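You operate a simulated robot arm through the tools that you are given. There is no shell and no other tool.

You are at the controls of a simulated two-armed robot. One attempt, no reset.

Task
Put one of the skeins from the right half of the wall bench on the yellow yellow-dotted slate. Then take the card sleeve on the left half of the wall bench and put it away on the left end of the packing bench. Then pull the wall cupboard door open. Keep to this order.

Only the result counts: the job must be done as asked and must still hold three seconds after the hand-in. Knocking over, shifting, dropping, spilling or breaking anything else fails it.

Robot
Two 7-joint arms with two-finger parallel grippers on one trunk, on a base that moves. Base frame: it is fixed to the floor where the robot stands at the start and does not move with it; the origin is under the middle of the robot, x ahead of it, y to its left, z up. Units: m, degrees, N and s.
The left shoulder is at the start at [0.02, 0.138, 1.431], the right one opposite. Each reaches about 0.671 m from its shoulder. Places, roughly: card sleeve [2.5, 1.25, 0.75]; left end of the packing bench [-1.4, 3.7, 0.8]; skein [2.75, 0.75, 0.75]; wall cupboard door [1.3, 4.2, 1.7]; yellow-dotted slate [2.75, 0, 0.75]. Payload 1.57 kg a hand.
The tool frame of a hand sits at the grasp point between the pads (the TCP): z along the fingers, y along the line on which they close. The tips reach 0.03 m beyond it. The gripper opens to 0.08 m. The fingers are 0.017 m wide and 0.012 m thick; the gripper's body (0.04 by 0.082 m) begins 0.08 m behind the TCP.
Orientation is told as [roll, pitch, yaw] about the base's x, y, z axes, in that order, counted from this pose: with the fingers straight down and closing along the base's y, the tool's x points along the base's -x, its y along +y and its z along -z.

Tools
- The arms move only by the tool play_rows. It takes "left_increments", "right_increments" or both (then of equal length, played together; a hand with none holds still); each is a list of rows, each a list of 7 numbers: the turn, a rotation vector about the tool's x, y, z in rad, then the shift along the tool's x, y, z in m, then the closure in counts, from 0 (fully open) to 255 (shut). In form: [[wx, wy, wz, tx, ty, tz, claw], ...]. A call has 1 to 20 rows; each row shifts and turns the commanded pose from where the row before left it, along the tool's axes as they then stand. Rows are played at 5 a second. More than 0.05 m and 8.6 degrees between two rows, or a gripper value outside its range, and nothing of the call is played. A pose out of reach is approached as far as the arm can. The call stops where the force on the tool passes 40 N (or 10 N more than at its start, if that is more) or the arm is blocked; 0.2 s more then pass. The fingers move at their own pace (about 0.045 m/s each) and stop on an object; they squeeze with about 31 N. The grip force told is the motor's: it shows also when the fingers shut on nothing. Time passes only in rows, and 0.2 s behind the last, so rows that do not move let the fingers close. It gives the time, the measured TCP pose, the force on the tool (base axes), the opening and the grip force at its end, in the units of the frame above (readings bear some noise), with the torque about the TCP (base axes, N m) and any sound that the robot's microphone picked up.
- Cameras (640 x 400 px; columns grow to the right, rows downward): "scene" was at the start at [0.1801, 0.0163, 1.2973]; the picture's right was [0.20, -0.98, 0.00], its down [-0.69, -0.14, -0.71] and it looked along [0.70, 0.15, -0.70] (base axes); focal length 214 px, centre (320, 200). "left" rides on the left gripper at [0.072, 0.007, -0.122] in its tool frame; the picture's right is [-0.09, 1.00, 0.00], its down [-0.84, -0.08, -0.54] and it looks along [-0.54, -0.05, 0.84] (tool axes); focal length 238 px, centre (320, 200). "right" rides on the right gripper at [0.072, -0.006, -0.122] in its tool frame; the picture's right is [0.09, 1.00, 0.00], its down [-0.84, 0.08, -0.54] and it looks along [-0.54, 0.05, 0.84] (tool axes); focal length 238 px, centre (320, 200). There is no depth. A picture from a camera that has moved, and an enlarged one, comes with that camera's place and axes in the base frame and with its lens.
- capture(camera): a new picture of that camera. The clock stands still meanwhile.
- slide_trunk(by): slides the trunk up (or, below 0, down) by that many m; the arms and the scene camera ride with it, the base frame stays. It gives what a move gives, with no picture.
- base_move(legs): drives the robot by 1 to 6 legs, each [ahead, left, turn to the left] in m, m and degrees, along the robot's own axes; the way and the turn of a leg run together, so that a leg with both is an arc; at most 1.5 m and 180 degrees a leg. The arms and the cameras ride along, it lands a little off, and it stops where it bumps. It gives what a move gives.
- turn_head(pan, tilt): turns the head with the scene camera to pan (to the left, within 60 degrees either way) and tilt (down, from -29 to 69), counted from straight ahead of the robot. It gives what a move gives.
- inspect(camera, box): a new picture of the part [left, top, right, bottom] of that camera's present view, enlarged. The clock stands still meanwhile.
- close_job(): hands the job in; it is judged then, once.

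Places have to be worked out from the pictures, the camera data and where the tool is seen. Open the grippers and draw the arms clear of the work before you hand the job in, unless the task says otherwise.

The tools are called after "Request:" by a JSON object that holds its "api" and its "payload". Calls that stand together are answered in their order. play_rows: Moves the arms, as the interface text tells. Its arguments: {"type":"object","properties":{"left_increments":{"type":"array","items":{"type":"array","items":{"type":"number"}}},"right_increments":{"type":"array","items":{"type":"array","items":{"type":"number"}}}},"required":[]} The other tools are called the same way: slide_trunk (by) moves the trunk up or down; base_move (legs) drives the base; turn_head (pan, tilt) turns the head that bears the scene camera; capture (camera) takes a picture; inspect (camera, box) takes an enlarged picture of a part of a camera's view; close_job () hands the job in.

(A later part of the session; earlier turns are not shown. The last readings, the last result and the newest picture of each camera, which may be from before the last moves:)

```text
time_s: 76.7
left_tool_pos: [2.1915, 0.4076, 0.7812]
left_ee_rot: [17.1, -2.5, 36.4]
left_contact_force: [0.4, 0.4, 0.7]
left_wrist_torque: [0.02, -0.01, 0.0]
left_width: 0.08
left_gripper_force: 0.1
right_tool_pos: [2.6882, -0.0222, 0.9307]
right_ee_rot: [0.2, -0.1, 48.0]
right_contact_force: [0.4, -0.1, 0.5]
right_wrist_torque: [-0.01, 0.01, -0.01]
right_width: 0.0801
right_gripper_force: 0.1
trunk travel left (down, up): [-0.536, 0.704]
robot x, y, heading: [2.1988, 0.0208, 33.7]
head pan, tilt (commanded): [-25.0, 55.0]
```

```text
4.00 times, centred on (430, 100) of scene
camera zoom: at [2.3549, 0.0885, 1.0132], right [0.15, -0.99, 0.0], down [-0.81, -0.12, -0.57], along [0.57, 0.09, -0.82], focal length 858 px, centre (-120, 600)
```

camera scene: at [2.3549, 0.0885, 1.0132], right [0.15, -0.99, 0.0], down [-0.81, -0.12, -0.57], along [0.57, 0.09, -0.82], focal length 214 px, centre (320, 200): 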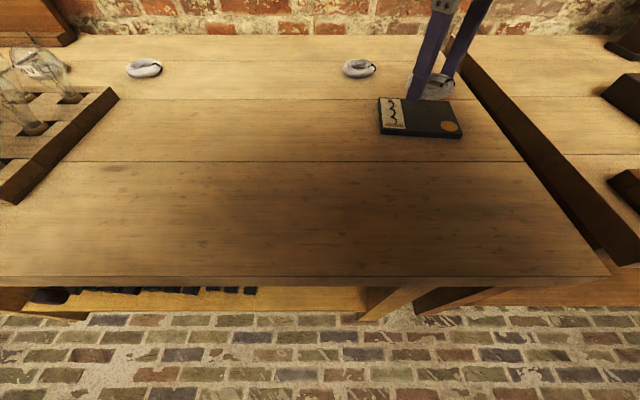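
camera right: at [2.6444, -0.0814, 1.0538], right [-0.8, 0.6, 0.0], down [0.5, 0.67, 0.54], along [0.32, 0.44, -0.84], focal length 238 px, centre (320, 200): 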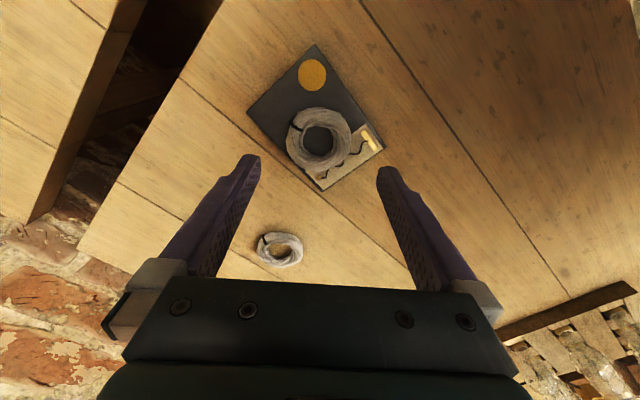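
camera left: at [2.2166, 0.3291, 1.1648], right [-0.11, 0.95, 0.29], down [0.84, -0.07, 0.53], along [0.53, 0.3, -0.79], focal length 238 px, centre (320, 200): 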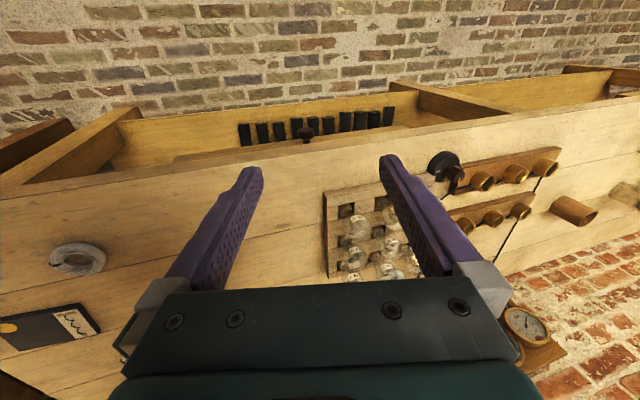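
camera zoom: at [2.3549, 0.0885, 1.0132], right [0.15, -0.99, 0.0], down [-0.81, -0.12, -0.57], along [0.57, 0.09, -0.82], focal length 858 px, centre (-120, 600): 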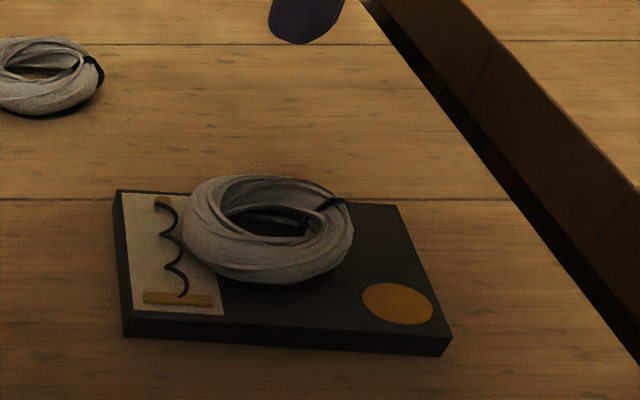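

The first part is done: the skein rests on the slate. Now I raise the trunk, back off from the bench, square up and drive left along it toward the sleeve.

Request:
{"api": "slide_trunk", "payload": {"by": 0.27}}

Request:
{"api": "base_move", "payload": {"legs": [[-0.33, 0.155, 0]]}}

Request:
{"api": "capture", "payload": {"camera": "scene"}}

```text
time_s: 79.5
left_tool_pos: [2.1922, 0.4076, 1.0495]
left_ee_rot: [16.9, -2.6, 36.4]
left_contact_force: [-0.2, -0.4, 0.1]
left_wrist_torque: [0.0, -0.01, 0.0]
left_width: 0.08
left_gripper_force: 0.0
right_tool_pos: [2.6889, -0.0212, 1.2009]
right_ee_rot: [0.1, 0.0, 48.0]
right_contact_force: [0.4, 0.3, 0.7]
right_wrist_torque: [-0.02, 0.04, -0.02]
right_width: 0.0802
right_gripper_force: 0.1
trunk travel left (down, up): [-0.806, 0.434]
robot x, y, heading: [2.2033, 0.02, 33.3]
head pan, tilt (commanded): [-25.0, 55.0]
```

```text
time_s: 81.8
left_tool_pos: [1.8307, 0.3565, 1.0505]
left_ee_rot: [16.9, -2.5, 36.1]
left_contact_force: [-0.6, 0.4, 0.1]
left_wrist_torque: [0.02, -0.05, -0.01]
left_width: 0.0798
left_gripper_force: 0.0
right_tool_pos: [2.3264, -0.0755, 1.2019]
right_ee_rot: [0.1, -0.1, 47.6]
right_contact_force: [0.0, 0.3, -0.7]
right_wrist_torque: [-0.01, 0.01, 0.0]
right_width: 0.0802
right_gripper_force: 0.2
trunk travel left (down, up): [-0.806, 0.434]
robot x, y, heading: [1.8398, -0.0321, 33.3]
head pan, tilt (commanded): [-25.0, 55.0]
```

```text
taken
camera scene: at [1.9937, 0.0366, 1.2833], right [0.14, -0.99, 0.0], down [-0.81, -0.12, -0.57], along [0.57, 0.08, -0.82], focal length 214 px, centre (320, 200)
```

scene: 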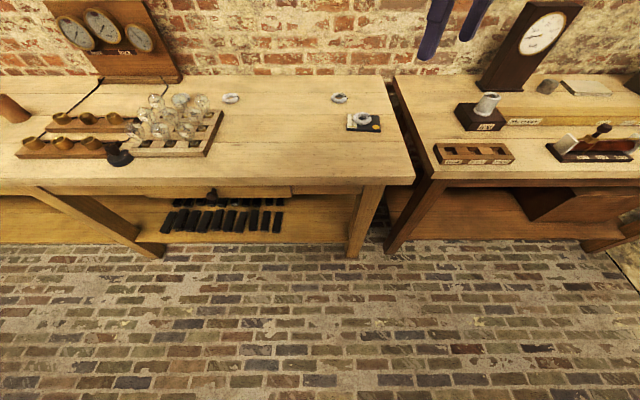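

All items are in place. I bring the right hand back near its home posture, then square up and drive left along the bench.

Request:
{"api": "play_rows", "payload": {"right_increments": [[0, 0, 0, 0.007, 0.028, 0, 0], [0, 0, 0, 0.007, 0.028, 0, 0], [0, 0, 0, 0.007, 0.028, 0.01, 0], [0, 0, 0, 0.007, 0.028, 0.02, 0], [0, 0, 0, 0.007, 0.028, 0.02, 0], [0, 0, 0, 0.007, 0.028, 0.02, 0], [0, 0, 0.125, 0, 0, 0, 0], [0, 0, 0.125, 0, 0, 0, 0], [0, 0, 0, 0, 0, 0, 0]]}}

Request:
{"api": "base_move", "payload": {"legs": [[0, 0, -25], [0, 1.2, 0]]}}

Request:
{"api": "turn_head", "payload": {"pan": 0, "tilt": 35}}

Request:
{"api": "capture", "payload": {"camera": "scene"}}

```text
time_s: 83.8
left_tool_pos: [1.8322, 0.3558, 1.0498]
left_ee_rot: [17.0, -2.6, 36.0]
left_contact_force: [0.4, -0.4, -0.4]
left_wrist_torque: [0.01, 0.01, -0.01]
left_width: 0.08
left_gripper_force: 0.1
right_tool_pos: [2.1735, 0.0072, 1.1311]
right_ee_rot: [0.2, -0.2, 33.3]
right_contact_force: [0.7, 0.1, -0.2]
right_wrist_torque: [0.01, -0.03, -0.05]
right_width: 0.0802
right_gripper_force: 0.1
trunk travel left (down, up): [-0.806, 0.434]
robot x, y, heading: [1.8391, -0.0294, 33.2]
head pan, tilt (commanded): [-25.0, 55.0]
```

```text
time_s: 91.3
left_tool_pos: [1.8487, 1.5339, 1.0511]
left_ee_rot: [17.1, -2.5, 9.7]
left_contact_force: [-0.5, 0.3, 0.7]
left_wrist_torque: [0.01, 0.02, -0.01]
left_width: 0.08
left_gripper_force: 0.1
right_tool_pos: [1.9983, 1.0671, 1.1311]
right_ee_rot: [0.2, -0.2, 6.8]
right_contact_force: [0.1, -0.3, -0.2]
right_wrist_torque: [-0.02, -0.01, 0.03]
right_width: 0.0799
right_gripper_force: 0.1
trunk travel left (down, up): [-0.806, 0.434]
robot x, y, heading: [1.6868, 1.1873, 6.9]
head pan, tilt (commanded): [-25.0, 55.0]
```

```text
time_s: 92.2
left_tool_pos: [1.8509, 1.5339, 1.0502]
left_ee_rot: [17.0, -2.5, 9.6]
left_contact_force: [-0.5, -0.4, 0.1]
left_wrist_torque: [0.0, 0.0, 0.03]
left_width: 0.0801
left_gripper_force: 0.0
right_tool_pos: [1.999, 1.0685, 1.1322]
right_ee_rot: [0.1, -0.1, 6.8]
right_contact_force: [0.4, 0.7, 0.3]
right_wrist_torque: [-0.02, 0.0, -0.02]
right_width: 0.0799
right_gripper_force: 0.0
trunk travel left (down, up): [-0.806, 0.434]
robot x, y, heading: [1.6866, 1.187, 6.2]
head pan, tilt (commanded): [0.0, 35.0]
```

```text
taken
camera scene: at [1.871, 1.208, 1.3114], right [0.12, -0.99, 0.0], down [-0.57, -0.07, -0.82], along [0.81, 0.1, -0.57], focal length 214 px, centre (320, 200)
```

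scene: 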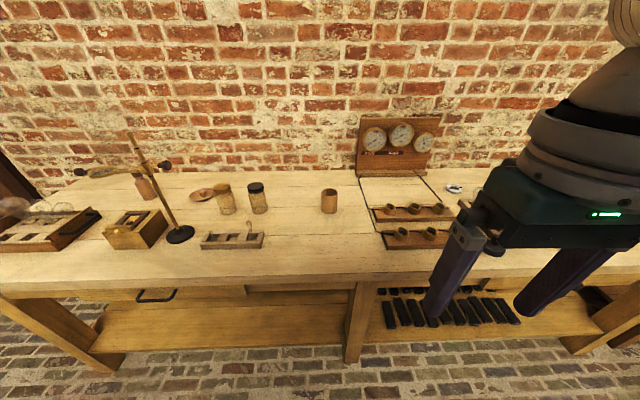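

The sleeve stands free near the middle of the bench. I zoom to measure it.

Request:
{"api": "inspect", "payload": {"camera": "scene", "box": [270, 160, 390, 235]}}

```text
5.33 times, centred on (330, 198) of scene
camera zoom: at [1.871, 1.208, 1.3114], right [0.12, -0.99, 0.0], down [-0.57, -0.07, -0.82], along [0.81, 0.1, -0.57], focal length 1144 px, centre (267, 213)
```

zoom: 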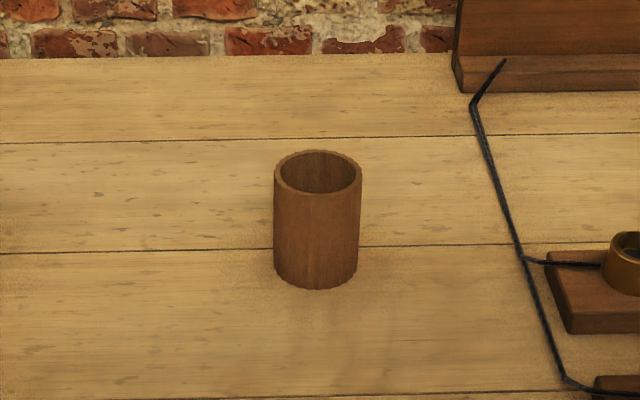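

The sleeve is a hollow cylinder ~0.061 m wide, 0.08 m tall at (2.534, 1.25). I raise the right hand, turn 27° left as before and approach the bench.

Request:
{"api": "play_rows", "payload": {"right_increments": [[0, 0, 0, 0, 0, -0.03, 0], [0, 0, 0, 0, 0, -0.03, 0], [0, 0, 0, 0, 0, -0.03, 0], [0, 0, 0, 0, 0, 0, 0]]}}

Request:
{"api": "base_move", "payload": {"legs": [[0, 0, 27], [0.31, -0.13, 0]]}}

Request:
{"api": "turn_head", "payload": {"pan": -25, "tilt": 50}}

Request:
{"api": "capture", "payload": {"camera": "scene"}}

```text
time_s: 93.2
left_tool_pos: [1.8503, 1.5343, 1.0509]
left_ee_rot: [17.0, -2.5, 9.5]
left_contact_force: [-0.1, 0.1, 0.6]
left_wrist_torque: [0.02, 0.0, -0.01]
left_width: 0.08
left_gripper_force: 0.0
right_tool_pos: [1.9984, 1.0685, 1.2237]
right_ee_rot: [0.2, -0.1, 6.8]
right_contact_force: [0.4, -0.2, -0.5]
right_wrist_torque: [0.02, 0.01, 0.0]
right_width: 0.0799
right_gripper_force: 0.0
trunk travel left (down, up): [-0.806, 0.434]
robot x, y, heading: [1.6838, 1.1849, 6.7]
head pan, tilt (commanded): [0.0, 35.0]
```

```text
time_s: 96.8
left_tool_pos: [2.0117, 1.6385, 1.0512]
left_ee_rot: [17.0, -2.5, 36.3]
left_contact_force: [0.4, -0.3, 0.3]
left_wrist_torque: [-0.01, 0.0, -0.05]
left_width: 0.0803
left_gripper_force: 0.1
right_tool_pos: [2.3537, 1.2895, 1.2223]
right_ee_rot: [0.2, -0.1, 33.5]
right_contact_force: [0.2, 0.1, 0.5]
right_wrist_torque: [-0.02, -0.01, -0.04]
right_width: 0.08
right_gripper_force: 0.0
trunk travel left (down, up): [-0.806, 0.434]
robot x, y, heading: [2.0201, 1.2575, 33.4]
head pan, tilt (commanded): [0.0, 35.0]
```

```text
time_s: 97.7
left_tool_pos: [2.0115, 1.6394, 1.051]
left_ee_rot: [17.2, -2.5, 36.3]
left_contact_force: [0.5, -0.6, -0.9]
left_wrist_torque: [0.0, -0.04, 0.01]
left_width: 0.0796
left_gripper_force: 0.1
right_tool_pos: [2.3534, 1.2909, 1.2233]
right_ee_rot: [0.2, -0.1, 33.6]
right_contact_force: [0.5, 0.3, 0.0]
right_wrist_torque: [-0.01, 0.03, 0.03]
right_width: 0.0799
right_gripper_force: 0.1
trunk travel left (down, up): [-0.806, 0.434]
robot x, y, heading: [2.0218, 1.2557, 33.5]
head pan, tilt (commanded): [-25.0, 50.0]
```

```text
taken
camera scene: at [2.179, 1.3207, 1.2898], right [0.15, -0.99, 0.0], down [-0.76, -0.11, -0.64], along [0.64, 0.1, -0.77], focal length 214 px, centre (320, 200)
```

scene: 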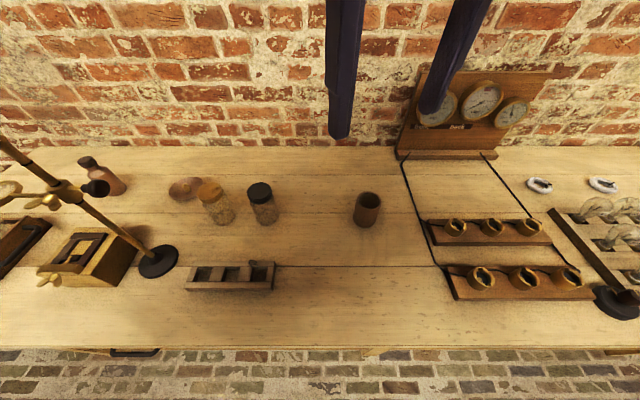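

The sleeve is in front with clear space. I lower the trunk by 0.25 m.

Request:
{"api": "slide_trunk", "payload": {"by": -0.25}}

Request:
{"api": "capture", "payload": {"camera": "scene"}}

Request:
{"api": "capture", "payload": {"camera": "right"}}

```text
time_s: 100.2
left_tool_pos: [2.0118, 1.6396, 0.8012]
left_ee_rot: [17.0, -2.5, 36.3]
left_contact_force: [-1.3, -0.3, 0.1]
left_wrist_torque: [0.02, 0.0, -0.05]
left_width: 0.08
left_gripper_force: 0.0
right_tool_pos: [2.3531, 1.2914, 0.9725]
right_ee_rot: [0.2, 0.0, 33.5]
right_contact_force: [-0.3, -0.1, -0.6]
right_wrist_torque: [-0.03, 0.03, -0.03]
right_width: 0.0802
right_gripper_force: 0.0
trunk travel left (down, up): [-0.556, 0.684]
robot x, y, heading: [2.0198, 1.2503, 33.5]
head pan, tilt (commanded): [-25.0, 50.0]
```

```text
taken
camera scene: at [2.179, 1.3206, 1.0398], right [0.15, -0.99, 0.0], down [-0.76, -0.11, -0.64], along [0.64, 0.09, -0.77], focal length 214 px, centre (320, 200)
```

scene: 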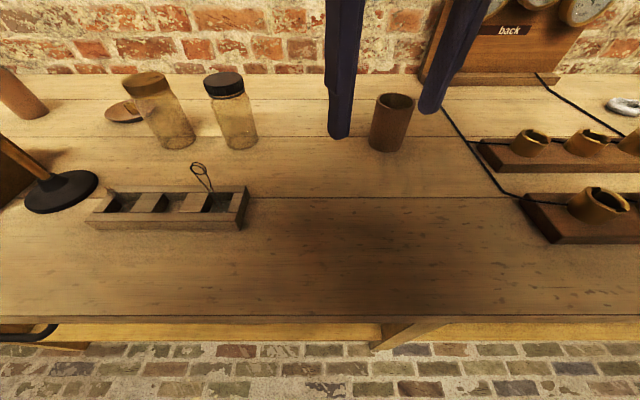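

```text
taken
camera right: at [2.2973, 1.2439, 1.095], right [-0.63, 0.78, 0.0], down [0.65, 0.53, 0.54], along [0.42, 0.34, -0.84], focal length 238 px, centre (320, 200)
```

right: 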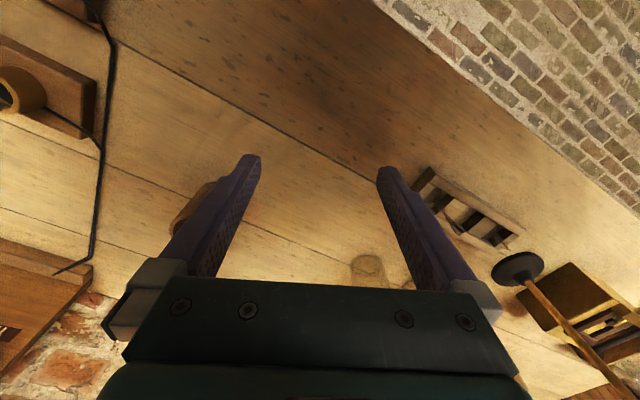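

I tilt the hand 20° so the fingers point slightly forward (eases the reach) and move over the sleeve at z≈0.945.

Request:
{"api": "play_rows", "payload": {"right_increments": [[0, -0.117, 0, 0, 0, 0, 0], [0, -0.117, 0, 0, 0, 0, 0], [0, -0.117, 0, 0, 0, 0, 0], [0, 0, 0, -0.0222, -0.0266, 0.014, 0], [0, 0, 0, -0.0222, -0.0266, 0.014, 0], [0, 0, 0, -0.0222, -0.0266, 0.014, 0], [0, 0, 0, -0.0222, -0.0266, 0.014, 0], [0, 0, 0, -0.0222, -0.0266, 0.014, 0], [0, 0, 0, 0, 0, 0, 0]]}}

Request:
{"api": "capture", "payload": {"camera": "scene"}}

Request:
{"api": "capture", "payload": {"camera": "right"}}

```text
time_s: 102.2
left_tool_pos: [2.0101, 1.6389, 0.8005]
left_ee_rot: [17.0, -2.4, 36.3]
left_contact_force: [-0.2, 1.0, 0.0]
left_wrist_torque: [0.02, 0.02, 0.03]
left_width: 0.0798
left_gripper_force: 0.1
right_tool_pos: [2.5354, 1.2521, 0.9447]
right_ee_rot: [0.2, -20.1, 33.5]
right_contact_force: [-0.1, 0.0, 0.0]
right_wrist_torque: [-0.01, 0.02, -0.01]
right_width: 0.08
right_gripper_force: 0.1
trunk travel left (down, up): [-0.556, 0.684]
robot x, y, heading: [2.0169, 1.2585, 33.6]
head pan, tilt (commanded): [-25.0, 50.0]
```

```text
taken
camera scene: at [2.1789, 1.3206, 1.0398], right [0.15, -0.99, 0.0], down [-0.76, -0.11, -0.64], along [0.64, 0.09, -0.77], focal length 214 px, centre (320, 200)
```

scene: 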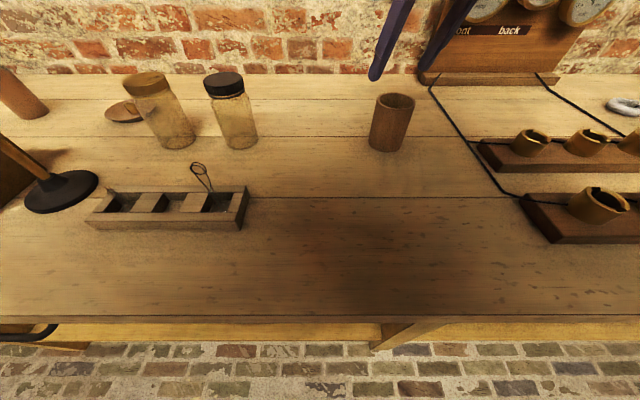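

```text
taken
camera right: at [2.4473, 1.1839, 1.0346], right [-0.62, 0.78, -0.03], down [0.46, 0.39, 0.8], along [0.64, 0.48, -0.6], focal length 238 px, centre (320, 200)
```

right: 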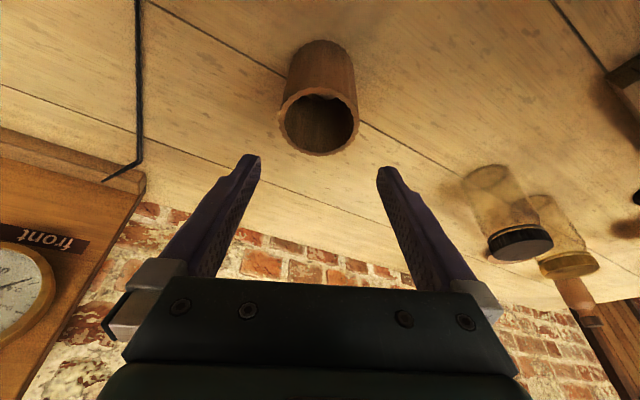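

The sleeve is ~4 mm off laterally. I correct and descend vertically 0.10 m with the fingers straddling it.

Request:
{"api": "play_rows", "payload": {"right_increments": [[0, 0, 0, 0.0025, -0.004, 0.004, 0], [0, 0, 0, 0.00687, 0, 0.01878, 0], [0, 0, 0, 0.00687, 0, 0.01878, 0], [0, 0, 0, 0, 0, 0, 0]]}}

Request:
{"api": "capture", "payload": {"camera": "scene"}}

Request:
{"api": "capture", "payload": {"camera": "right"}}

```text
time_s: 103.2
left_tool_pos: [2.011, 1.64, 0.8019]
left_ee_rot: [17.0, -2.4, 36.3]
left_contact_force: [0.0, -0.1, -0.3]
left_wrist_torque: [-0.02, 0.02, -0.05]
left_width: 0.0798
left_gripper_force: 0.0
right_tool_pos: [2.5349, 1.2468, 0.901]
right_ee_rot: [0.2, -20.2, 33.4]
right_contact_force: [0.6, 0.4, -0.6]
right_wrist_torque: [-0.01, -0.02, 0.02]
right_width: 0.0801
right_gripper_force: 0.1
trunk travel left (down, up): [-0.556, 0.684]
robot x, y, heading: [2.0165, 1.2505, 33.7]
head pan, tilt (commanded): [-25.0, 50.0]
```

```text
taken
camera scene: at [2.179, 1.3206, 1.0398], right [0.15, -0.99, 0.0], down [-0.76, -0.11, -0.64], along [0.64, 0.09, -0.77], focal length 214 px, centre (320, 200)
```

scene: 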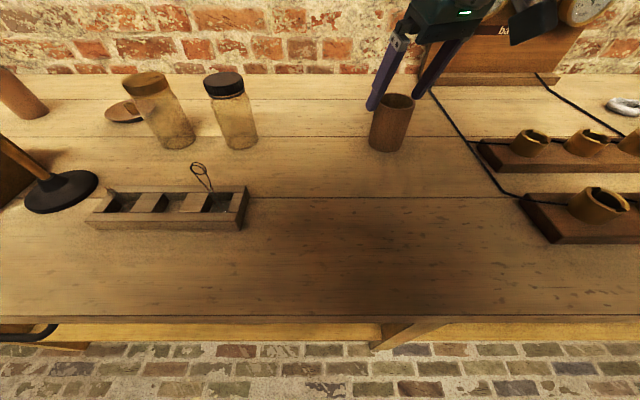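

```text
taken
camera right: at [2.4471, 1.1802, 0.991], right [-0.62, 0.78, -0.03], down [0.46, 0.39, 0.8], along [0.64, 0.48, -0.6], focal length 238 px, centre (320, 200)
```

right: 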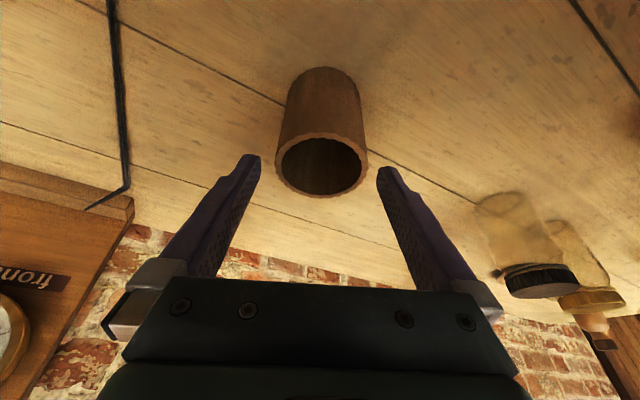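

The sleeve is centred between the fingers. I continue down to z≈0.845.

Request:
{"api": "play_rows", "payload": {"right_increments": [[0, 0, 0, 0.00643, 0, 0.01756, 0], [0, 0, 0, 0.00643, 0, 0.01756, 0], [0, 0, 0, 0.00643, 0, 0.01756, 0], [0, 0, 0, 0, 0, 0, 0]]}}

Request:
{"api": "capture", "payload": {"camera": "right"}}

Request:
{"api": "inspect", "payload": {"camera": "scene", "box": [310, 40, 470, 140]}}

```text
time_s: 104.2
left_tool_pos: [2.0113, 1.6392, 0.8005]
left_ee_rot: [17.0, -2.4, 36.3]
left_contact_force: [-0.9, 0.3, -1.2]
left_wrist_torque: [0.04, 0.0, -0.03]
left_width: 0.08
left_gripper_force: 0.1
right_tool_pos: [2.5358, 1.2485, 0.8455]
right_ee_rot: [0.2, -20.2, 33.5]
right_contact_force: [-0.6, 0.9, -0.1]
right_wrist_torque: [0.02, -0.02, 0.01]
right_width: 0.0797
right_gripper_force: 0.0
trunk travel left (down, up): [-0.556, 0.684]
robot x, y, heading: [2.0195, 1.2548, 33.5]
head pan, tilt (commanded): [-25.0, 50.0]
```

```text
taken
camera right: at [2.4484, 1.1805, 0.9349], right [-0.62, 0.78, -0.03], down [0.46, 0.39, 0.8], along [0.64, 0.48, -0.6], focal length 238 px, centre (320, 200)
```

right: 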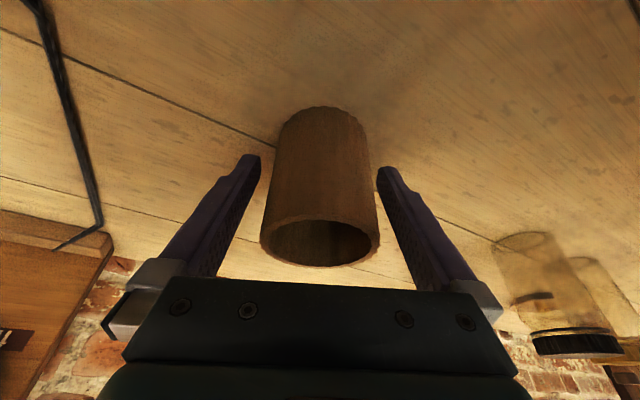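

```text
4.00 times, centred on (390, 90) of scene
camera zoom: at [2.179, 1.3206, 1.0398], right [0.15, -0.99, 0.0], down [-0.76, -0.11, -0.64], along [0.64, 0.09, -0.77], focal length 858 px, centre (40, 640)
```

zoom: 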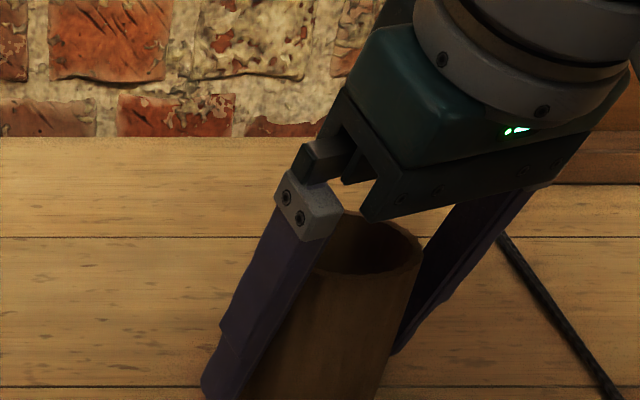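

The sleeve is between the pads. I close on it.

Request:
{"api": "play_rows", "payload": {"right_increments": [[0, 0, 0, 0, 0, 0, 50], [0, 0, 0, 0, 0, 0, 100], [0, 0, 0, 0, 0, 0, 100], [0, 0, 0, 0, 0, 0, 100], [0, 0, 0, 0, 0, 0, 100]]}}

Request:
{"api": "capture", "payload": {"camera": "right"}}

```text
time_s: 105.5
left_tool_pos: [2.011, 1.6392, 0.8008]
left_ee_rot: [16.9, -2.5, 36.3]
left_contact_force: [-1.0, -0.3, 0.3]
left_wrist_torque: [-0.02, 0.0, 0.0]
left_width: 0.0802
left_gripper_force: 0.1
right_tool_pos: [2.5359, 1.2474, 0.8447]
right_ee_rot: [0.2, -20.2, 33.5]
right_contact_force: [-0.7, -0.4, 0.1]
right_wrist_torque: [-0.01, -0.01, 0.01]
right_width: 0.0661
right_gripper_force: 30.7
trunk travel left (down, up): [-0.556, 0.684]
robot x, y, heading: [2.0184, 1.2544, 33.4]
head pan, tilt (commanded): [-25.0, 50.0]
```

```text
taken
camera right: at [2.4483, 1.1804, 0.9351], right [-0.62, 0.78, -0.03], down [0.46, 0.39, 0.8], along [0.64, 0.48, -0.6], focal length 238 px, centre (320, 200)
```

right: 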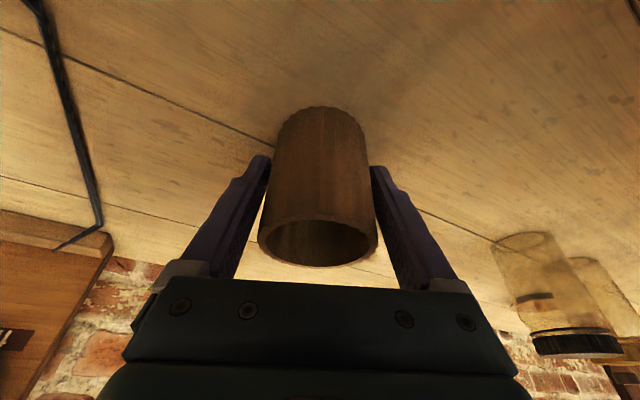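

Gripped at 0.066 m with 31 N. I lift slowly by 4 cm and check.

Request:
{"api": "play_rows", "payload": {"right_increments": [[0, 0, 0, -0.0017, 0, -0.0047, 120], [0, 0, 0, -0.0017, 0, -0.0047, 120], [0, 0, 0, -0.0034, 0, -0.0094, 120], [0, 0, 0, -0.0034, 0, -0.0094, 120], [0, 0, 0, -0.0034, 0, -0.0094, 120], [0, 0, 0, 0, 0, 0, 120]]}}

Request:
{"api": "capture", "payload": {"camera": "scene"}}

Request:
{"api": "capture", "payload": {"camera": "right"}}

```text
time_s: 106.8
left_tool_pos: [2.011, 1.6391, 0.7999]
left_ee_rot: [17.0, -2.5, 36.3]
left_contact_force: [0.7, -0.6, 0.1]
left_wrist_torque: [-0.01, 0.0, -0.01]
left_width: 0.0798
left_gripper_force: 0.1
right_tool_pos: [2.5354, 1.2473, 0.8846]
right_ee_rot: [0.1, -20.2, 33.5]
right_contact_force: [0.9, -0.2, 0.5]
right_wrist_torque: [-0.01, 0.01, 0.01]
right_width: 0.0659
right_gripper_force: 30.9
trunk travel left (down, up): [-0.556, 0.684]
robot x, y, heading: [2.019, 1.2548, 33.5]
head pan, tilt (commanded): [-25.0, 50.0]
```

```text
taken
camera scene: at [2.179, 1.3206, 1.0398], right [0.15, -0.99, 0.0], down [-0.76, -0.11, -0.64], along [0.64, 0.09, -0.77], focal length 214 px, centre (320, 200)
```

scene: 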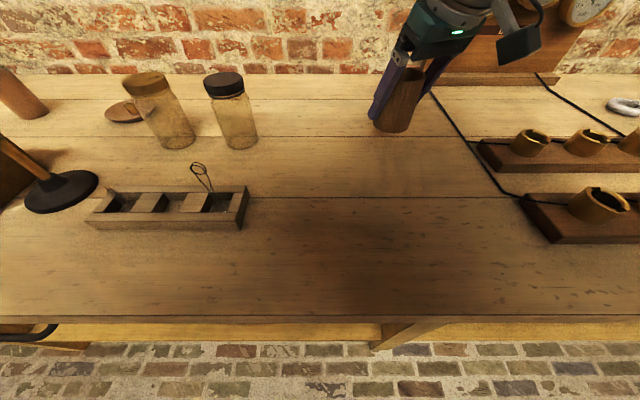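

```text
taken
camera right: at [2.4479, 1.1802, 0.9745], right [-0.62, 0.78, -0.03], down [0.46, 0.39, 0.8], along [0.64, 0.48, -0.6], focal length 238 px, centre (320, 200)
```

right: 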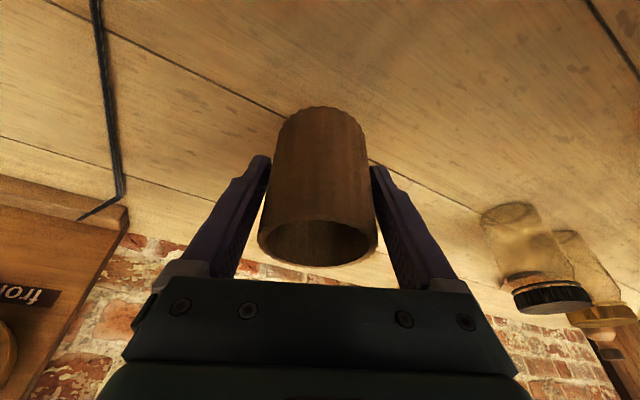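

The sleeve is held upright and clear. I raise the trunk and back off from the bench, then look toward the packing bench.

Request:
{"api": "slide_trunk", "payload": {"by": 0.25}}

Request:
{"api": "base_move", "payload": {"legs": [[-0.45, 0.21, 0]]}}

Request:
{"api": "turn_head", "payload": {"pan": 55, "tilt": 10}}

Request:
{"api": "capture", "payload": {"camera": "scene"}}

Request:
{"api": "capture", "payload": {"camera": "right"}}

```text
time_s: 109.4
left_tool_pos: [2.0107, 1.6395, 1.0501]
left_ee_rot: [16.9, -2.5, 36.3]
left_contact_force: [-0.3, 0.0, -0.4]
left_wrist_torque: [0.03, -0.01, -0.01]
left_width: 0.0799
left_gripper_force: 0.0
right_tool_pos: [2.5351, 1.2491, 1.1332]
right_ee_rot: [0.2, -20.2, 33.4]
right_contact_force: [0.1, -0.2, -0.6]
right_wrist_torque: [0.03, 0.01, 0.02]
right_width: 0.0661
right_gripper_force: 31.5
trunk travel left (down, up): [-0.806, 0.434]
robot x, y, heading: [2.0214, 1.2551, 33.5]
head pan, tilt (commanded): [-25.0, 50.0]
```

```text
time_s: 112.3
left_tool_pos: [1.5233, 1.5693, 1.0508]
left_ee_rot: [17.0, -2.4, 36.1]
left_contact_force: [0.6, 0.0, 0.0]
left_wrist_torque: [0.0, -0.02, -0.03]
left_width: 0.0801
left_gripper_force: 0.0
right_tool_pos: [2.0477, 1.1759, 1.1339]
right_ee_rot: [0.2, -20.3, 33.3]
right_contact_force: [-0.9, 0.5, 0.1]
right_wrist_torque: [-0.01, 0.01, 0.0]
right_width: 0.0659
right_gripper_force: 31.3
trunk travel left (down, up): [-0.806, 0.434]
robot x, y, heading: [1.5279, 1.1835, 33.2]
head pan, tilt (commanded): [-25.0, 50.0]
```

```text
time_s: 113.9
left_tool_pos: [1.5237, 1.5704, 1.0506]
left_ee_rot: [17.0, -2.6, 36.1]
left_contact_force: [0.4, 0.2, -0.8]
left_wrist_torque: [0.0, 0.02, 0.02]
left_width: 0.0798
left_gripper_force: 0.0
right_tool_pos: [2.0478, 1.1757, 1.1348]
right_ee_rot: [0.1, -20.1, 33.3]
right_contact_force: [-0.6, -0.1, -0.3]
right_wrist_torque: [0.03, -0.01, 0.02]
right_width: 0.0659
right_gripper_force: 31.1
trunk travel left (down, up): [-0.806, 0.434]
robot x, y, heading: [1.5318, 1.184, 32.8]
head pan, tilt (commanded): [55.0, 10.0]
```

```text
taken
camera scene: at [1.6172, 1.3319, 1.3516], right [1.0, -0.03, 0.0], down [-0.01, -0.17, -0.98], along [0.03, 0.98, -0.17], focal length 214 px, centre (320, 200)
```

scene: 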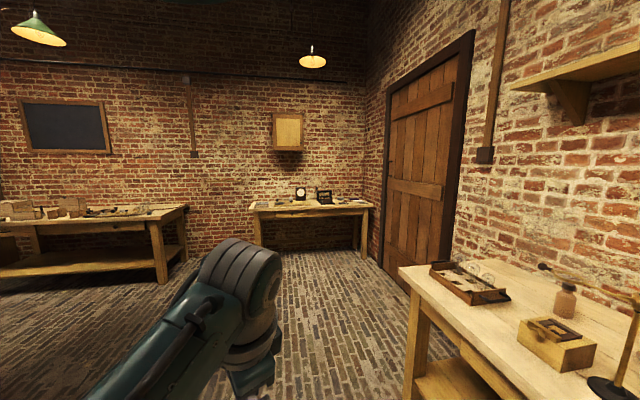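

```text
taken
camera right: at [1.959, 1.1086, 1.2244], right [-0.62, 0.78, -0.03], down [0.46, 0.39, 0.8], along [0.64, 0.48, -0.6], focal length 238 px, centre (320, 200)
```

right: 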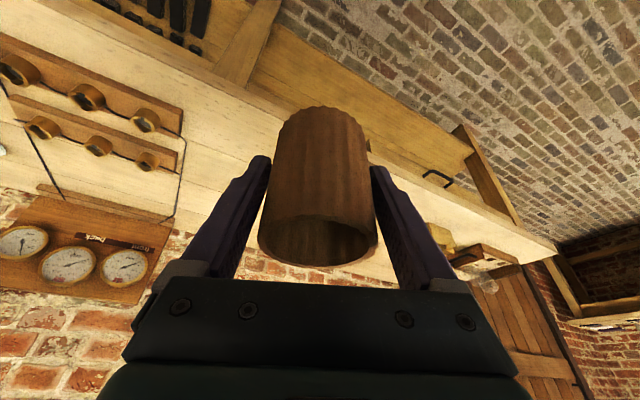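

I see the packing bench to the left (its right end near x≈0) and the small wall cupboard with a pale door over another little bench. I turn to face that wall squarely and look around for obstacles.

Request:
{"api": "base_move", "payload": {"legs": [[-0.1, 0, 65.5]]}}

Request:
{"api": "turn_head", "payload": {"pan": 50, "tilt": 15}}

Request:
{"api": "capture", "payload": {"camera": "scene"}}

Request:
{"api": "turn_head", "payload": {"pan": 10, "tilt": 15}}

Request:
{"api": "capture", "payload": {"camera": "scene"}}

```text
time_s: 117.1
left_tool_pos: [1.1383, 1.2503, 1.0526]
left_ee_rot: [17.1, -2.5, 101.4]
left_contact_force: [-0.1, 0.1, -0.9]
left_wrist_torque: [-0.02, 0.02, -0.02]
left_width: 0.08
left_gripper_force: 0.0
right_tool_pos: [1.7151, 1.5605, 1.1336]
right_ee_rot: [0.2, -20.2, 98.6]
right_contact_force: [0.0, 0.0, -0.9]
right_wrist_torque: [-0.01, 0.0, -0.03]
right_width: 0.066
right_gripper_force: 31.0
trunk travel left (down, up): [-0.806, 0.434]
robot x, y, heading: [1.4905, 1.097, 98.2]
head pan, tilt (commanded): [55.0, 10.0]
```

```text
time_s: 117.8
left_tool_pos: [1.1386, 1.252, 1.0516]
left_ee_rot: [17.1, -2.4, 101.4]
left_contact_force: [-0.3, -0.3, 0.3]
left_wrist_torque: [0.02, 0.03, -0.02]
left_width: 0.0803
left_gripper_force: 0.2
right_tool_pos: [1.715, 1.5629, 1.1339]
right_ee_rot: [0.3, -20.2, 98.5]
right_contact_force: [0.6, -0.4, 1.1]
right_wrist_torque: [0.0, 0.02, 0.01]
right_width: 0.0659
right_gripper_force: 31.2
trunk travel left (down, up): [-0.806, 0.434]
robot x, y, heading: [1.493, 1.0984, 98.8]
head pan, tilt (commanded): [50.0, 15.0]
```

```text
taken
camera scene: at [1.3971, 1.2442, 1.3435], right [0.52, 0.85, 0.0], down [0.22, -0.13, -0.97], along [-0.82, 0.5, -0.26], focal length 214 px, centre (320, 200)
```

scene: 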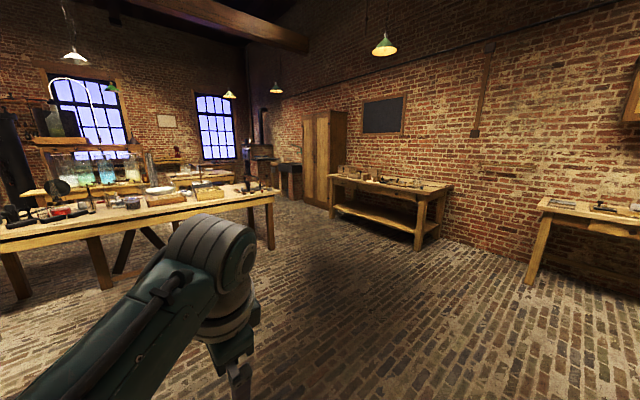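

```text
time_s: 118.9
left_tool_pos: [1.1389, 1.2513, 1.0515]
left_ee_rot: [17.1, -2.5, 101.3]
left_contact_force: [0.2, 0.0, 0.5]
left_wrist_torque: [-0.04, -0.02, 0.01]
left_width: 0.08
left_gripper_force: 0.1
right_tool_pos: [1.7147, 1.5633, 1.1348]
right_ee_rot: [0.2, -20.2, 98.5]
right_contact_force: [0.1, 0.2, 0.0]
right_wrist_torque: [0.02, 0.01, 0.01]
right_width: 0.0657
right_gripper_force: 30.9
trunk travel left (down, up): [-0.806, 0.434]
robot x, y, heading: [1.4906, 1.0972, 98.6]
head pan, tilt (commanded): [10.0, 15.0]
```

```text
taken
camera scene: at [1.447, 1.284, 1.3435], right [0.95, 0.32, 0.0], down [0.08, -0.25, -0.97], along [-0.31, 0.92, -0.26], focal length 214 px, centre (320, 200)
```

scene: 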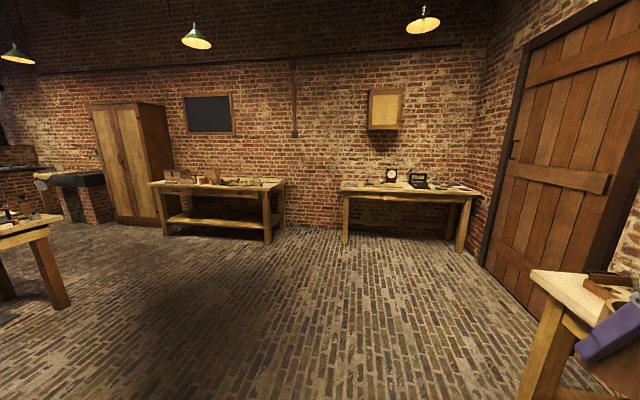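

The packing bench (below the blackboard, left of the cupboard bench) is visible. I zoom in on its top and on the wall cupboard.

Request:
{"api": "inspect", "payload": {"camera": "scene", "box": [130, 140, 306, 250]}}

Request:
{"api": "inspect", "payload": {"camera": "scene", "box": [330, 70, 490, 260]}}

```text
3.64 times, centred on (218, 195) of scene
camera zoom: at [1.447, 1.284, 1.3435], right [0.95, 0.32, 0.0], down [0.08, -0.25, -0.97], along [-0.31, 0.92, -0.26], focal length 780 px, centre (691, 218)
```

zoom: 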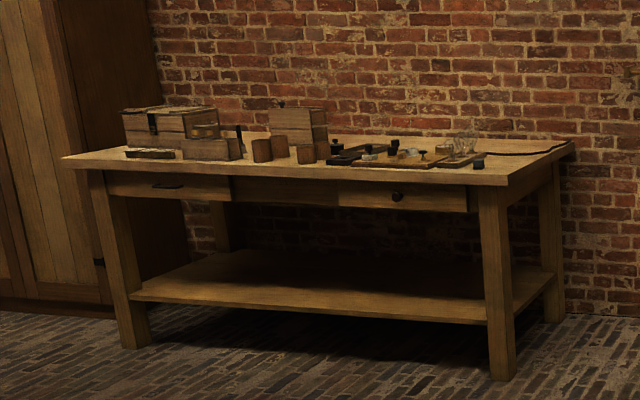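

```text
2.11 times, centred on (410, 165) of scene
camera zoom: at [1.447, 1.284, 1.3435], right [0.95, 0.32, 0.0], down [0.08, -0.25, -0.97], along [-0.31, 0.92, -0.26], focal length 452 px, centre (130, 274)
```

zoom: 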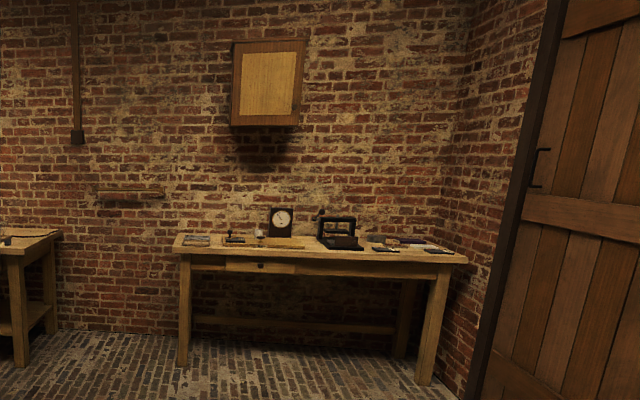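

The packing bench's left end carries crates and two brown cylinders; I need a closer look. I tuck the right arm in a bit, then drive across the free floor toward the bench, staying ~0.65 m off it.

Request:
{"api": "play_rows", "payload": {"right_increments": [[0, 0, 0, 0.0235, 0.0225, -0.0086, 120], [0, 0, 0, 0.0235, 0.0225, -0.0086, 120], [0, 0, 0, 0.0235, 0.0225, -0.0086, 120], [0, 0, 0, 0.0235, 0.0225, -0.0086, 120], [0, 0, 0, 0, 0, 0, 120]]}}

Request:
{"api": "base_move", "payload": {"legs": [[0.78, 0.48, 0], [0.78, 0.48, 0]]}}

Request:
{"api": "turn_head", "payload": {"pan": 35, "tilt": 20}}

Request:
{"api": "capture", "payload": {"camera": "scene"}}

```text
time_s: 120.1
left_tool_pos: [1.1382, 1.251, 1.0516]
left_ee_rot: [17.1, -2.5, 101.5]
left_contact_force: [-0.1, -0.3, 0.4]
left_wrist_torque: [0.02, 0.0, -0.01]
left_width: 0.08
left_gripper_force: 0.0
right_tool_pos: [1.641, 1.4511, 1.1339]
right_ee_rot: [0.0, -20.3, 98.5]
right_contact_force: [0.8, 0.2, 0.1]
right_wrist_torque: [0.0, 0.04, -0.02]
right_width: 0.0658
right_gripper_force: 31.3
trunk travel left (down, up): [-0.806, 0.434]
robot x, y, heading: [1.489, 1.0988, 98.7]
head pan, tilt (commanded): [10.0, 15.0]
```

```text
time_s: 129.3
left_tool_pos: [-0.0568, 2.6364, 1.0505]
left_ee_rot: [17.2, -2.5, 101.8]
left_contact_force: [-0.5, 0.5, -0.1]
left_wrist_torque: [0.01, 0.02, 0.02]
left_width: 0.08
left_gripper_force: 0.1
right_tool_pos: [0.4429, 2.8391, 1.132]
right_ee_rot: [0.2, -20.2, 99.0]
right_contact_force: [1.3, -0.3, -0.2]
right_wrist_torque: [0.0, 0.01, 0.02]
right_width: 0.0659
right_gripper_force: 30.6
trunk travel left (down, up): [-0.806, 0.434]
robot x, y, heading: [0.2973, 2.483, 98.9]
head pan, tilt (commanded): [10.0, 15.0]
```

```text
time_s: 130.2
left_tool_pos: [-0.0576, 2.6361, 1.0522]
left_ee_rot: [17.1, -2.4, 101.8]
left_contact_force: [-0.2, 0.1, 0.9]
left_wrist_torque: [0.01, -0.01, 0.0]
left_width: 0.0802
left_gripper_force: 0.1
right_tool_pos: [0.4436, 2.8379, 1.1336]
right_ee_rot: [0.3, -20.2, 99.0]
right_contact_force: [-0.3, 0.2, -0.3]
right_wrist_torque: [-0.02, 0.01, 0.03]
right_width: 0.066
right_gripper_force: 30.8
trunk travel left (down, up): [-0.806, 0.434]
robot x, y, heading: [0.2937, 2.4836, 98.9]
head pan, tilt (commanded): [35.0, 20.0]
```

```text
taken
camera scene: at [0.2164, 2.6496, 1.3354], right [0.72, 0.69, 0.0], down [0.24, -0.25, -0.94], along [-0.65, 0.68, -0.34], focal length 214 px, centre (320, 200)
```

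scene: 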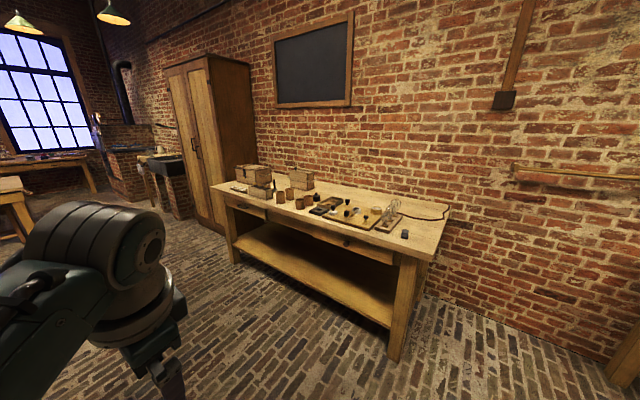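

I move left along the bench to view its left end from closer, keeping ~0.6 m away.

Request:
{"api": "base_move", "payload": {"legs": [[0.4, 1.1, 0]]}}

Request:
{"api": "turn_head", "payload": {"pan": 20, "tilt": 30}}

Request:
{"api": "capture", "payload": {"camera": "scene"}}

```text
time_s: 136.1
left_tool_pos: [-1.1976, 2.8573, 1.05]
left_ee_rot: [17.1, -2.5, 102.4]
left_contact_force: [-0.6, -0.4, 0.0]
left_wrist_torque: [0.0, 0.01, 0.01]
left_width: 0.0801
left_gripper_force: 0.0
right_tool_pos: [-0.6984, 3.0646, 1.1327]
right_ee_rot: [0.2, -20.1, 99.6]
right_contact_force: [0.1, -1.0, 1.2]
right_wrist_torque: [0.01, 0.0, -0.03]
right_width: 0.0657
right_gripper_force: 30.7
trunk travel left (down, up): [-0.806, 0.434]
robot x, y, heading: [-0.8391, 2.7076, 99.7]
head pan, tilt (commanded): [35.0, 20.0]
```

```text
time_s: 136.8
left_tool_pos: [-1.1977, 2.8557, 1.0505]
left_ee_rot: [17.0, -2.5, 102.4]
left_contact_force: [0.2, -0.5, 0.3]
left_wrist_torque: [0.05, 0.01, 0.04]
left_width: 0.0799
left_gripper_force: 0.0
right_tool_pos: [-0.6984, 3.064, 1.1328]
right_ee_rot: [0.2, -20.3, 99.5]
right_contact_force: [-0.1, -0.4, 0.0]
right_wrist_torque: [-0.01, 0.01, -0.01]
right_width: 0.0657
right_gripper_force: 31.3
trunk travel left (down, up): [-0.806, 0.434]
robot x, y, heading: [-0.8407, 2.7052, 99.4]
head pan, tilt (commanded): [20.0, 30.0]
```

```text
taken
camera scene: at [-0.903, 2.885, 1.3193], right [0.87, 0.49, 0.0], down [0.25, -0.43, -0.87], along [-0.43, 0.75, -0.5], focal length 214 px, centre (320, 200)
```

scene: 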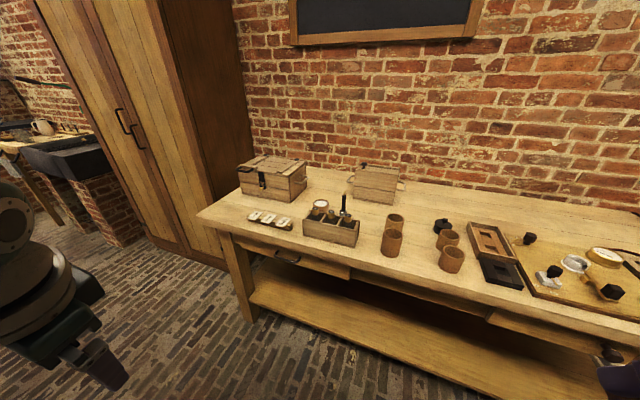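

The free spot on the left end is between the two crates, around (-1.37, 3.63), matching the hint. I raise the trunk a little, turn left ~24° and drive in front of that spot.

Request:
{"api": "slide_trunk", "payload": {"by": 0.1}}

Request:
{"api": "base_move", "payload": {"legs": [[0, 0, 24], [0.4, 0.226, 0]]}}

Request:
{"api": "turn_head", "payload": {"pan": -20, "tilt": 40}}

Request:
{"api": "capture", "payload": {"camera": "scene"}}

```text
time_s: 138.2
left_tool_pos: [-1.1971, 2.8568, 1.1504]
left_ee_rot: [17.1, -2.6, 102.3]
left_contact_force: [0.2, 0.4, 0.5]
left_wrist_torque: [-0.01, 0.01, 0.0]
left_width: 0.0799
left_gripper_force: 0.0
right_tool_pos: [-0.6974, 3.0654, 1.233]
right_ee_rot: [0.2, -20.2, 99.5]
right_contact_force: [0.9, -0.2, -0.3]
right_wrist_torque: [-0.03, 0.0, -0.01]
right_width: 0.0659
right_gripper_force: 31.3
trunk travel left (down, up): [-0.906, 0.334]
robot x, y, heading: [-0.8459, 2.7099, 99.7]
head pan, tilt (commanded): [20.0, 30.0]
```

```text
time_s: 142.2
left_tool_pos: [-1.6314, 2.9041, 1.1514]
left_ee_rot: [17.1, -2.5, 126.6]
left_contact_force: [-1.3, 1.6, 0.1]
left_wrist_torque: [-0.02, -0.02, 0.04]
left_width: 0.0802
left_gripper_force: 0.2
right_tool_pos: [-1.2619, 3.2981, 1.2331]
right_ee_rot: [0.1, -20.2, 123.9]
right_contact_force: [0.1, -1.0, -0.4]
right_wrist_torque: [0.03, 0.02, -0.02]
right_width: 0.0659
right_gripper_force: 31.3
trunk travel left (down, up): [-0.906, 0.334]
robot x, y, heading: [-1.2497, 2.9143, 123.7]
head pan, tilt (commanded): [20.0, 30.0]
```

```text
time_s: 143.2
left_tool_pos: [-1.6323, 2.9046, 1.1508]
left_ee_rot: [17.1, -2.5, 126.5]
left_contact_force: [-1.2, 0.2, -1.2]
left_wrist_torque: [-0.01, -0.02, 0.02]
left_width: 0.08
left_gripper_force: 0.1
right_tool_pos: [-1.2635, 3.2984, 1.2329]
right_ee_rot: [0.1, -20.2, 123.8]
right_contact_force: [-0.1, -0.5, -1.4]
right_wrist_torque: [-0.01, 0.0, -0.01]
right_width: 0.0653
right_gripper_force: 30.1
trunk travel left (down, up): [-0.906, 0.334]
robot x, y, heading: [-1.2493, 2.9133, 123.8]
head pan, tilt (commanded): [-20.0, 40.0]
```

```text
taken
camera scene: at [-1.323, 3.0798, 1.404], right [0.97, 0.24, 0.0], down [0.15, -0.62, -0.77], along [-0.18, 0.74, -0.64], focal length 214 px, centre (320, 200)
```

scene: 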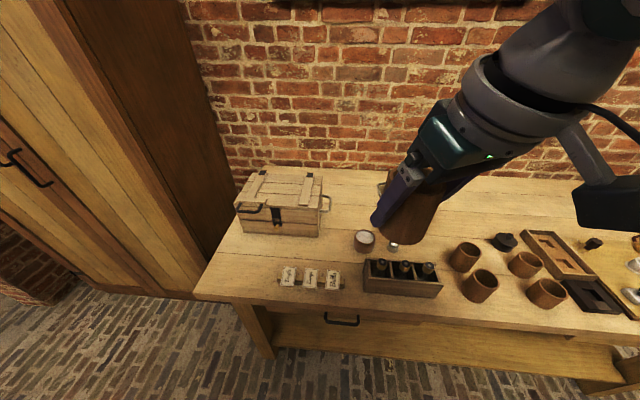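

From above the bench height triangulates to 0.80 and the gap right of the left crate, at about (-1.345, 3.665), is free. I drive in the remaining 0.25 m with the hand held high.

Request:
{"api": "base_move", "payload": {"legs": [[0.25, -0.048, 0]]}}

Request:
{"api": "turn_head", "payload": {"pan": -5, "tilt": 50}}

Request:
{"api": "capture", "payload": {"camera": "scene"}}

Request:
{"api": "capture", "payload": {"camera": "right"}}

```text
time_s: 145.1
left_tool_pos: [-1.7286, 3.1339, 1.1506]
left_ee_rot: [17.1, -2.5, 126.9]
left_contact_force: [0.2, -0.5, 0.5]
left_wrist_torque: [0.04, -0.02, 0.01]
left_width: 0.0801
left_gripper_force: 0.1
right_tool_pos: [-1.3609, 3.5305, 1.2324]
right_ee_rot: [0.0, -20.2, 124.0]
right_contact_force: [0.2, 1.2, -0.1]
right_wrist_torque: [0.03, 0.03, 0.0]
right_width: 0.0657
right_gripper_force: 31.3
trunk travel left (down, up): [-0.906, 0.334]
robot x, y, heading: [-1.3435, 3.1432, 123.9]
head pan, tilt (commanded): [-20.0, 40.0]
```

```text
time_s: 145.8
left_tool_pos: [-1.7284, 3.1335, 1.1509]
left_ee_rot: [17.1, -2.5, 126.8]
left_contact_force: [-0.3, -0.3, 0.1]
left_wrist_torque: [0.0, -0.01, 0.05]
left_width: 0.08
left_gripper_force: 0.0
right_tool_pos: [-1.3609, 3.5298, 1.2336]
right_ee_rot: [0.2, -20.2, 124.1]
right_contact_force: [1.1, 0.2, -0.2]
right_wrist_torque: [0.0, 0.0, -0.03]
right_width: 0.066
right_gripper_force: 31.0
trunk travel left (down, up): [-0.906, 0.334]
robot x, y, heading: [-1.3439, 3.1455, 124.1]
head pan, tilt (commanded): [-5.0, 50.0]
```

```text
taken
camera scene: at [-1.4369, 3.2953, 1.3898], right [0.88, 0.48, 0.0], down [0.37, -0.67, -0.64], along [-0.31, 0.56, -0.77], focal length 214 px, centre (320, 200)
```

scene: 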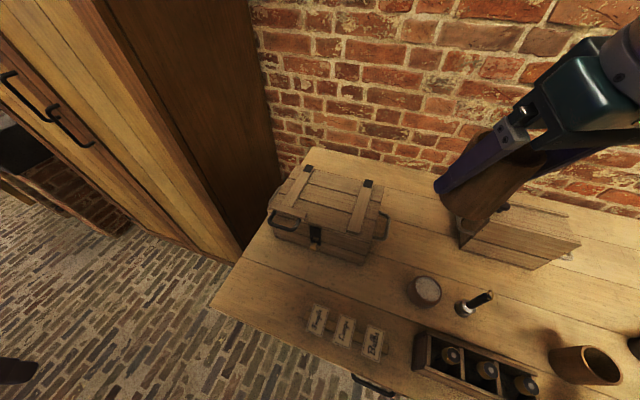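

```text
taken
camera right: at [-1.2936, 3.4415, 1.3231], right [-0.78, -0.63, -0.03], down [-0.4, 0.45, 0.8], along [-0.49, 0.63, -0.6], focal length 238 px, centre (320, 200)
```

right: 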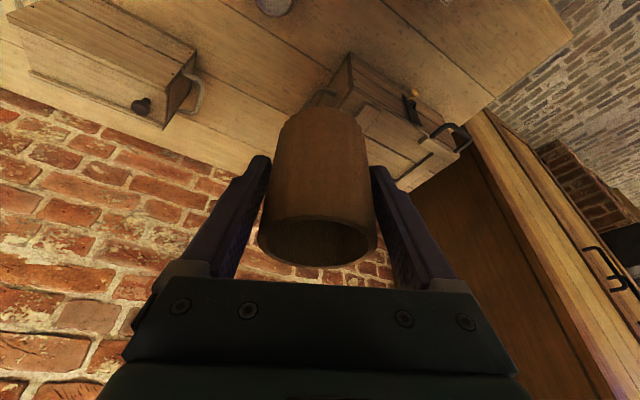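

Gap measured: crate side at x≈-1.45, second crate corner at (-1.214, 3.76), jar at (-1.28, 3.56); I choose (-1.335, 3.685). I lower the trunk 0.2 m and then move the hand forward over that spot.

Request:
{"api": "slide_trunk", "payload": {"by": -0.2}}

```text
time_s: 148.0
left_tool_pos: [-1.729, 3.1343, 0.9511]
left_ee_rot: [17.0, -2.5, 126.8]
left_contact_force: [0.0, -1.1, 0.5]
left_wrist_torque: [-0.01, 0.0, 0.01]
left_width: 0.08
left_gripper_force: 0.0
right_tool_pos: [-1.3605, 3.5289, 1.034]
right_ee_rot: [0.1, -20.2, 124.0]
right_contact_force: [0.6, 0.7, 0.4]
right_wrist_torque: [-0.03, -0.02, -0.02]
right_width: 0.0659
right_gripper_force: 30.5
trunk travel left (down, up): [-0.706, 0.534]
robot x, y, heading: [-1.3448, 3.1441, 124.0]
head pan, tilt (commanded): [-5.0, 50.0]
```

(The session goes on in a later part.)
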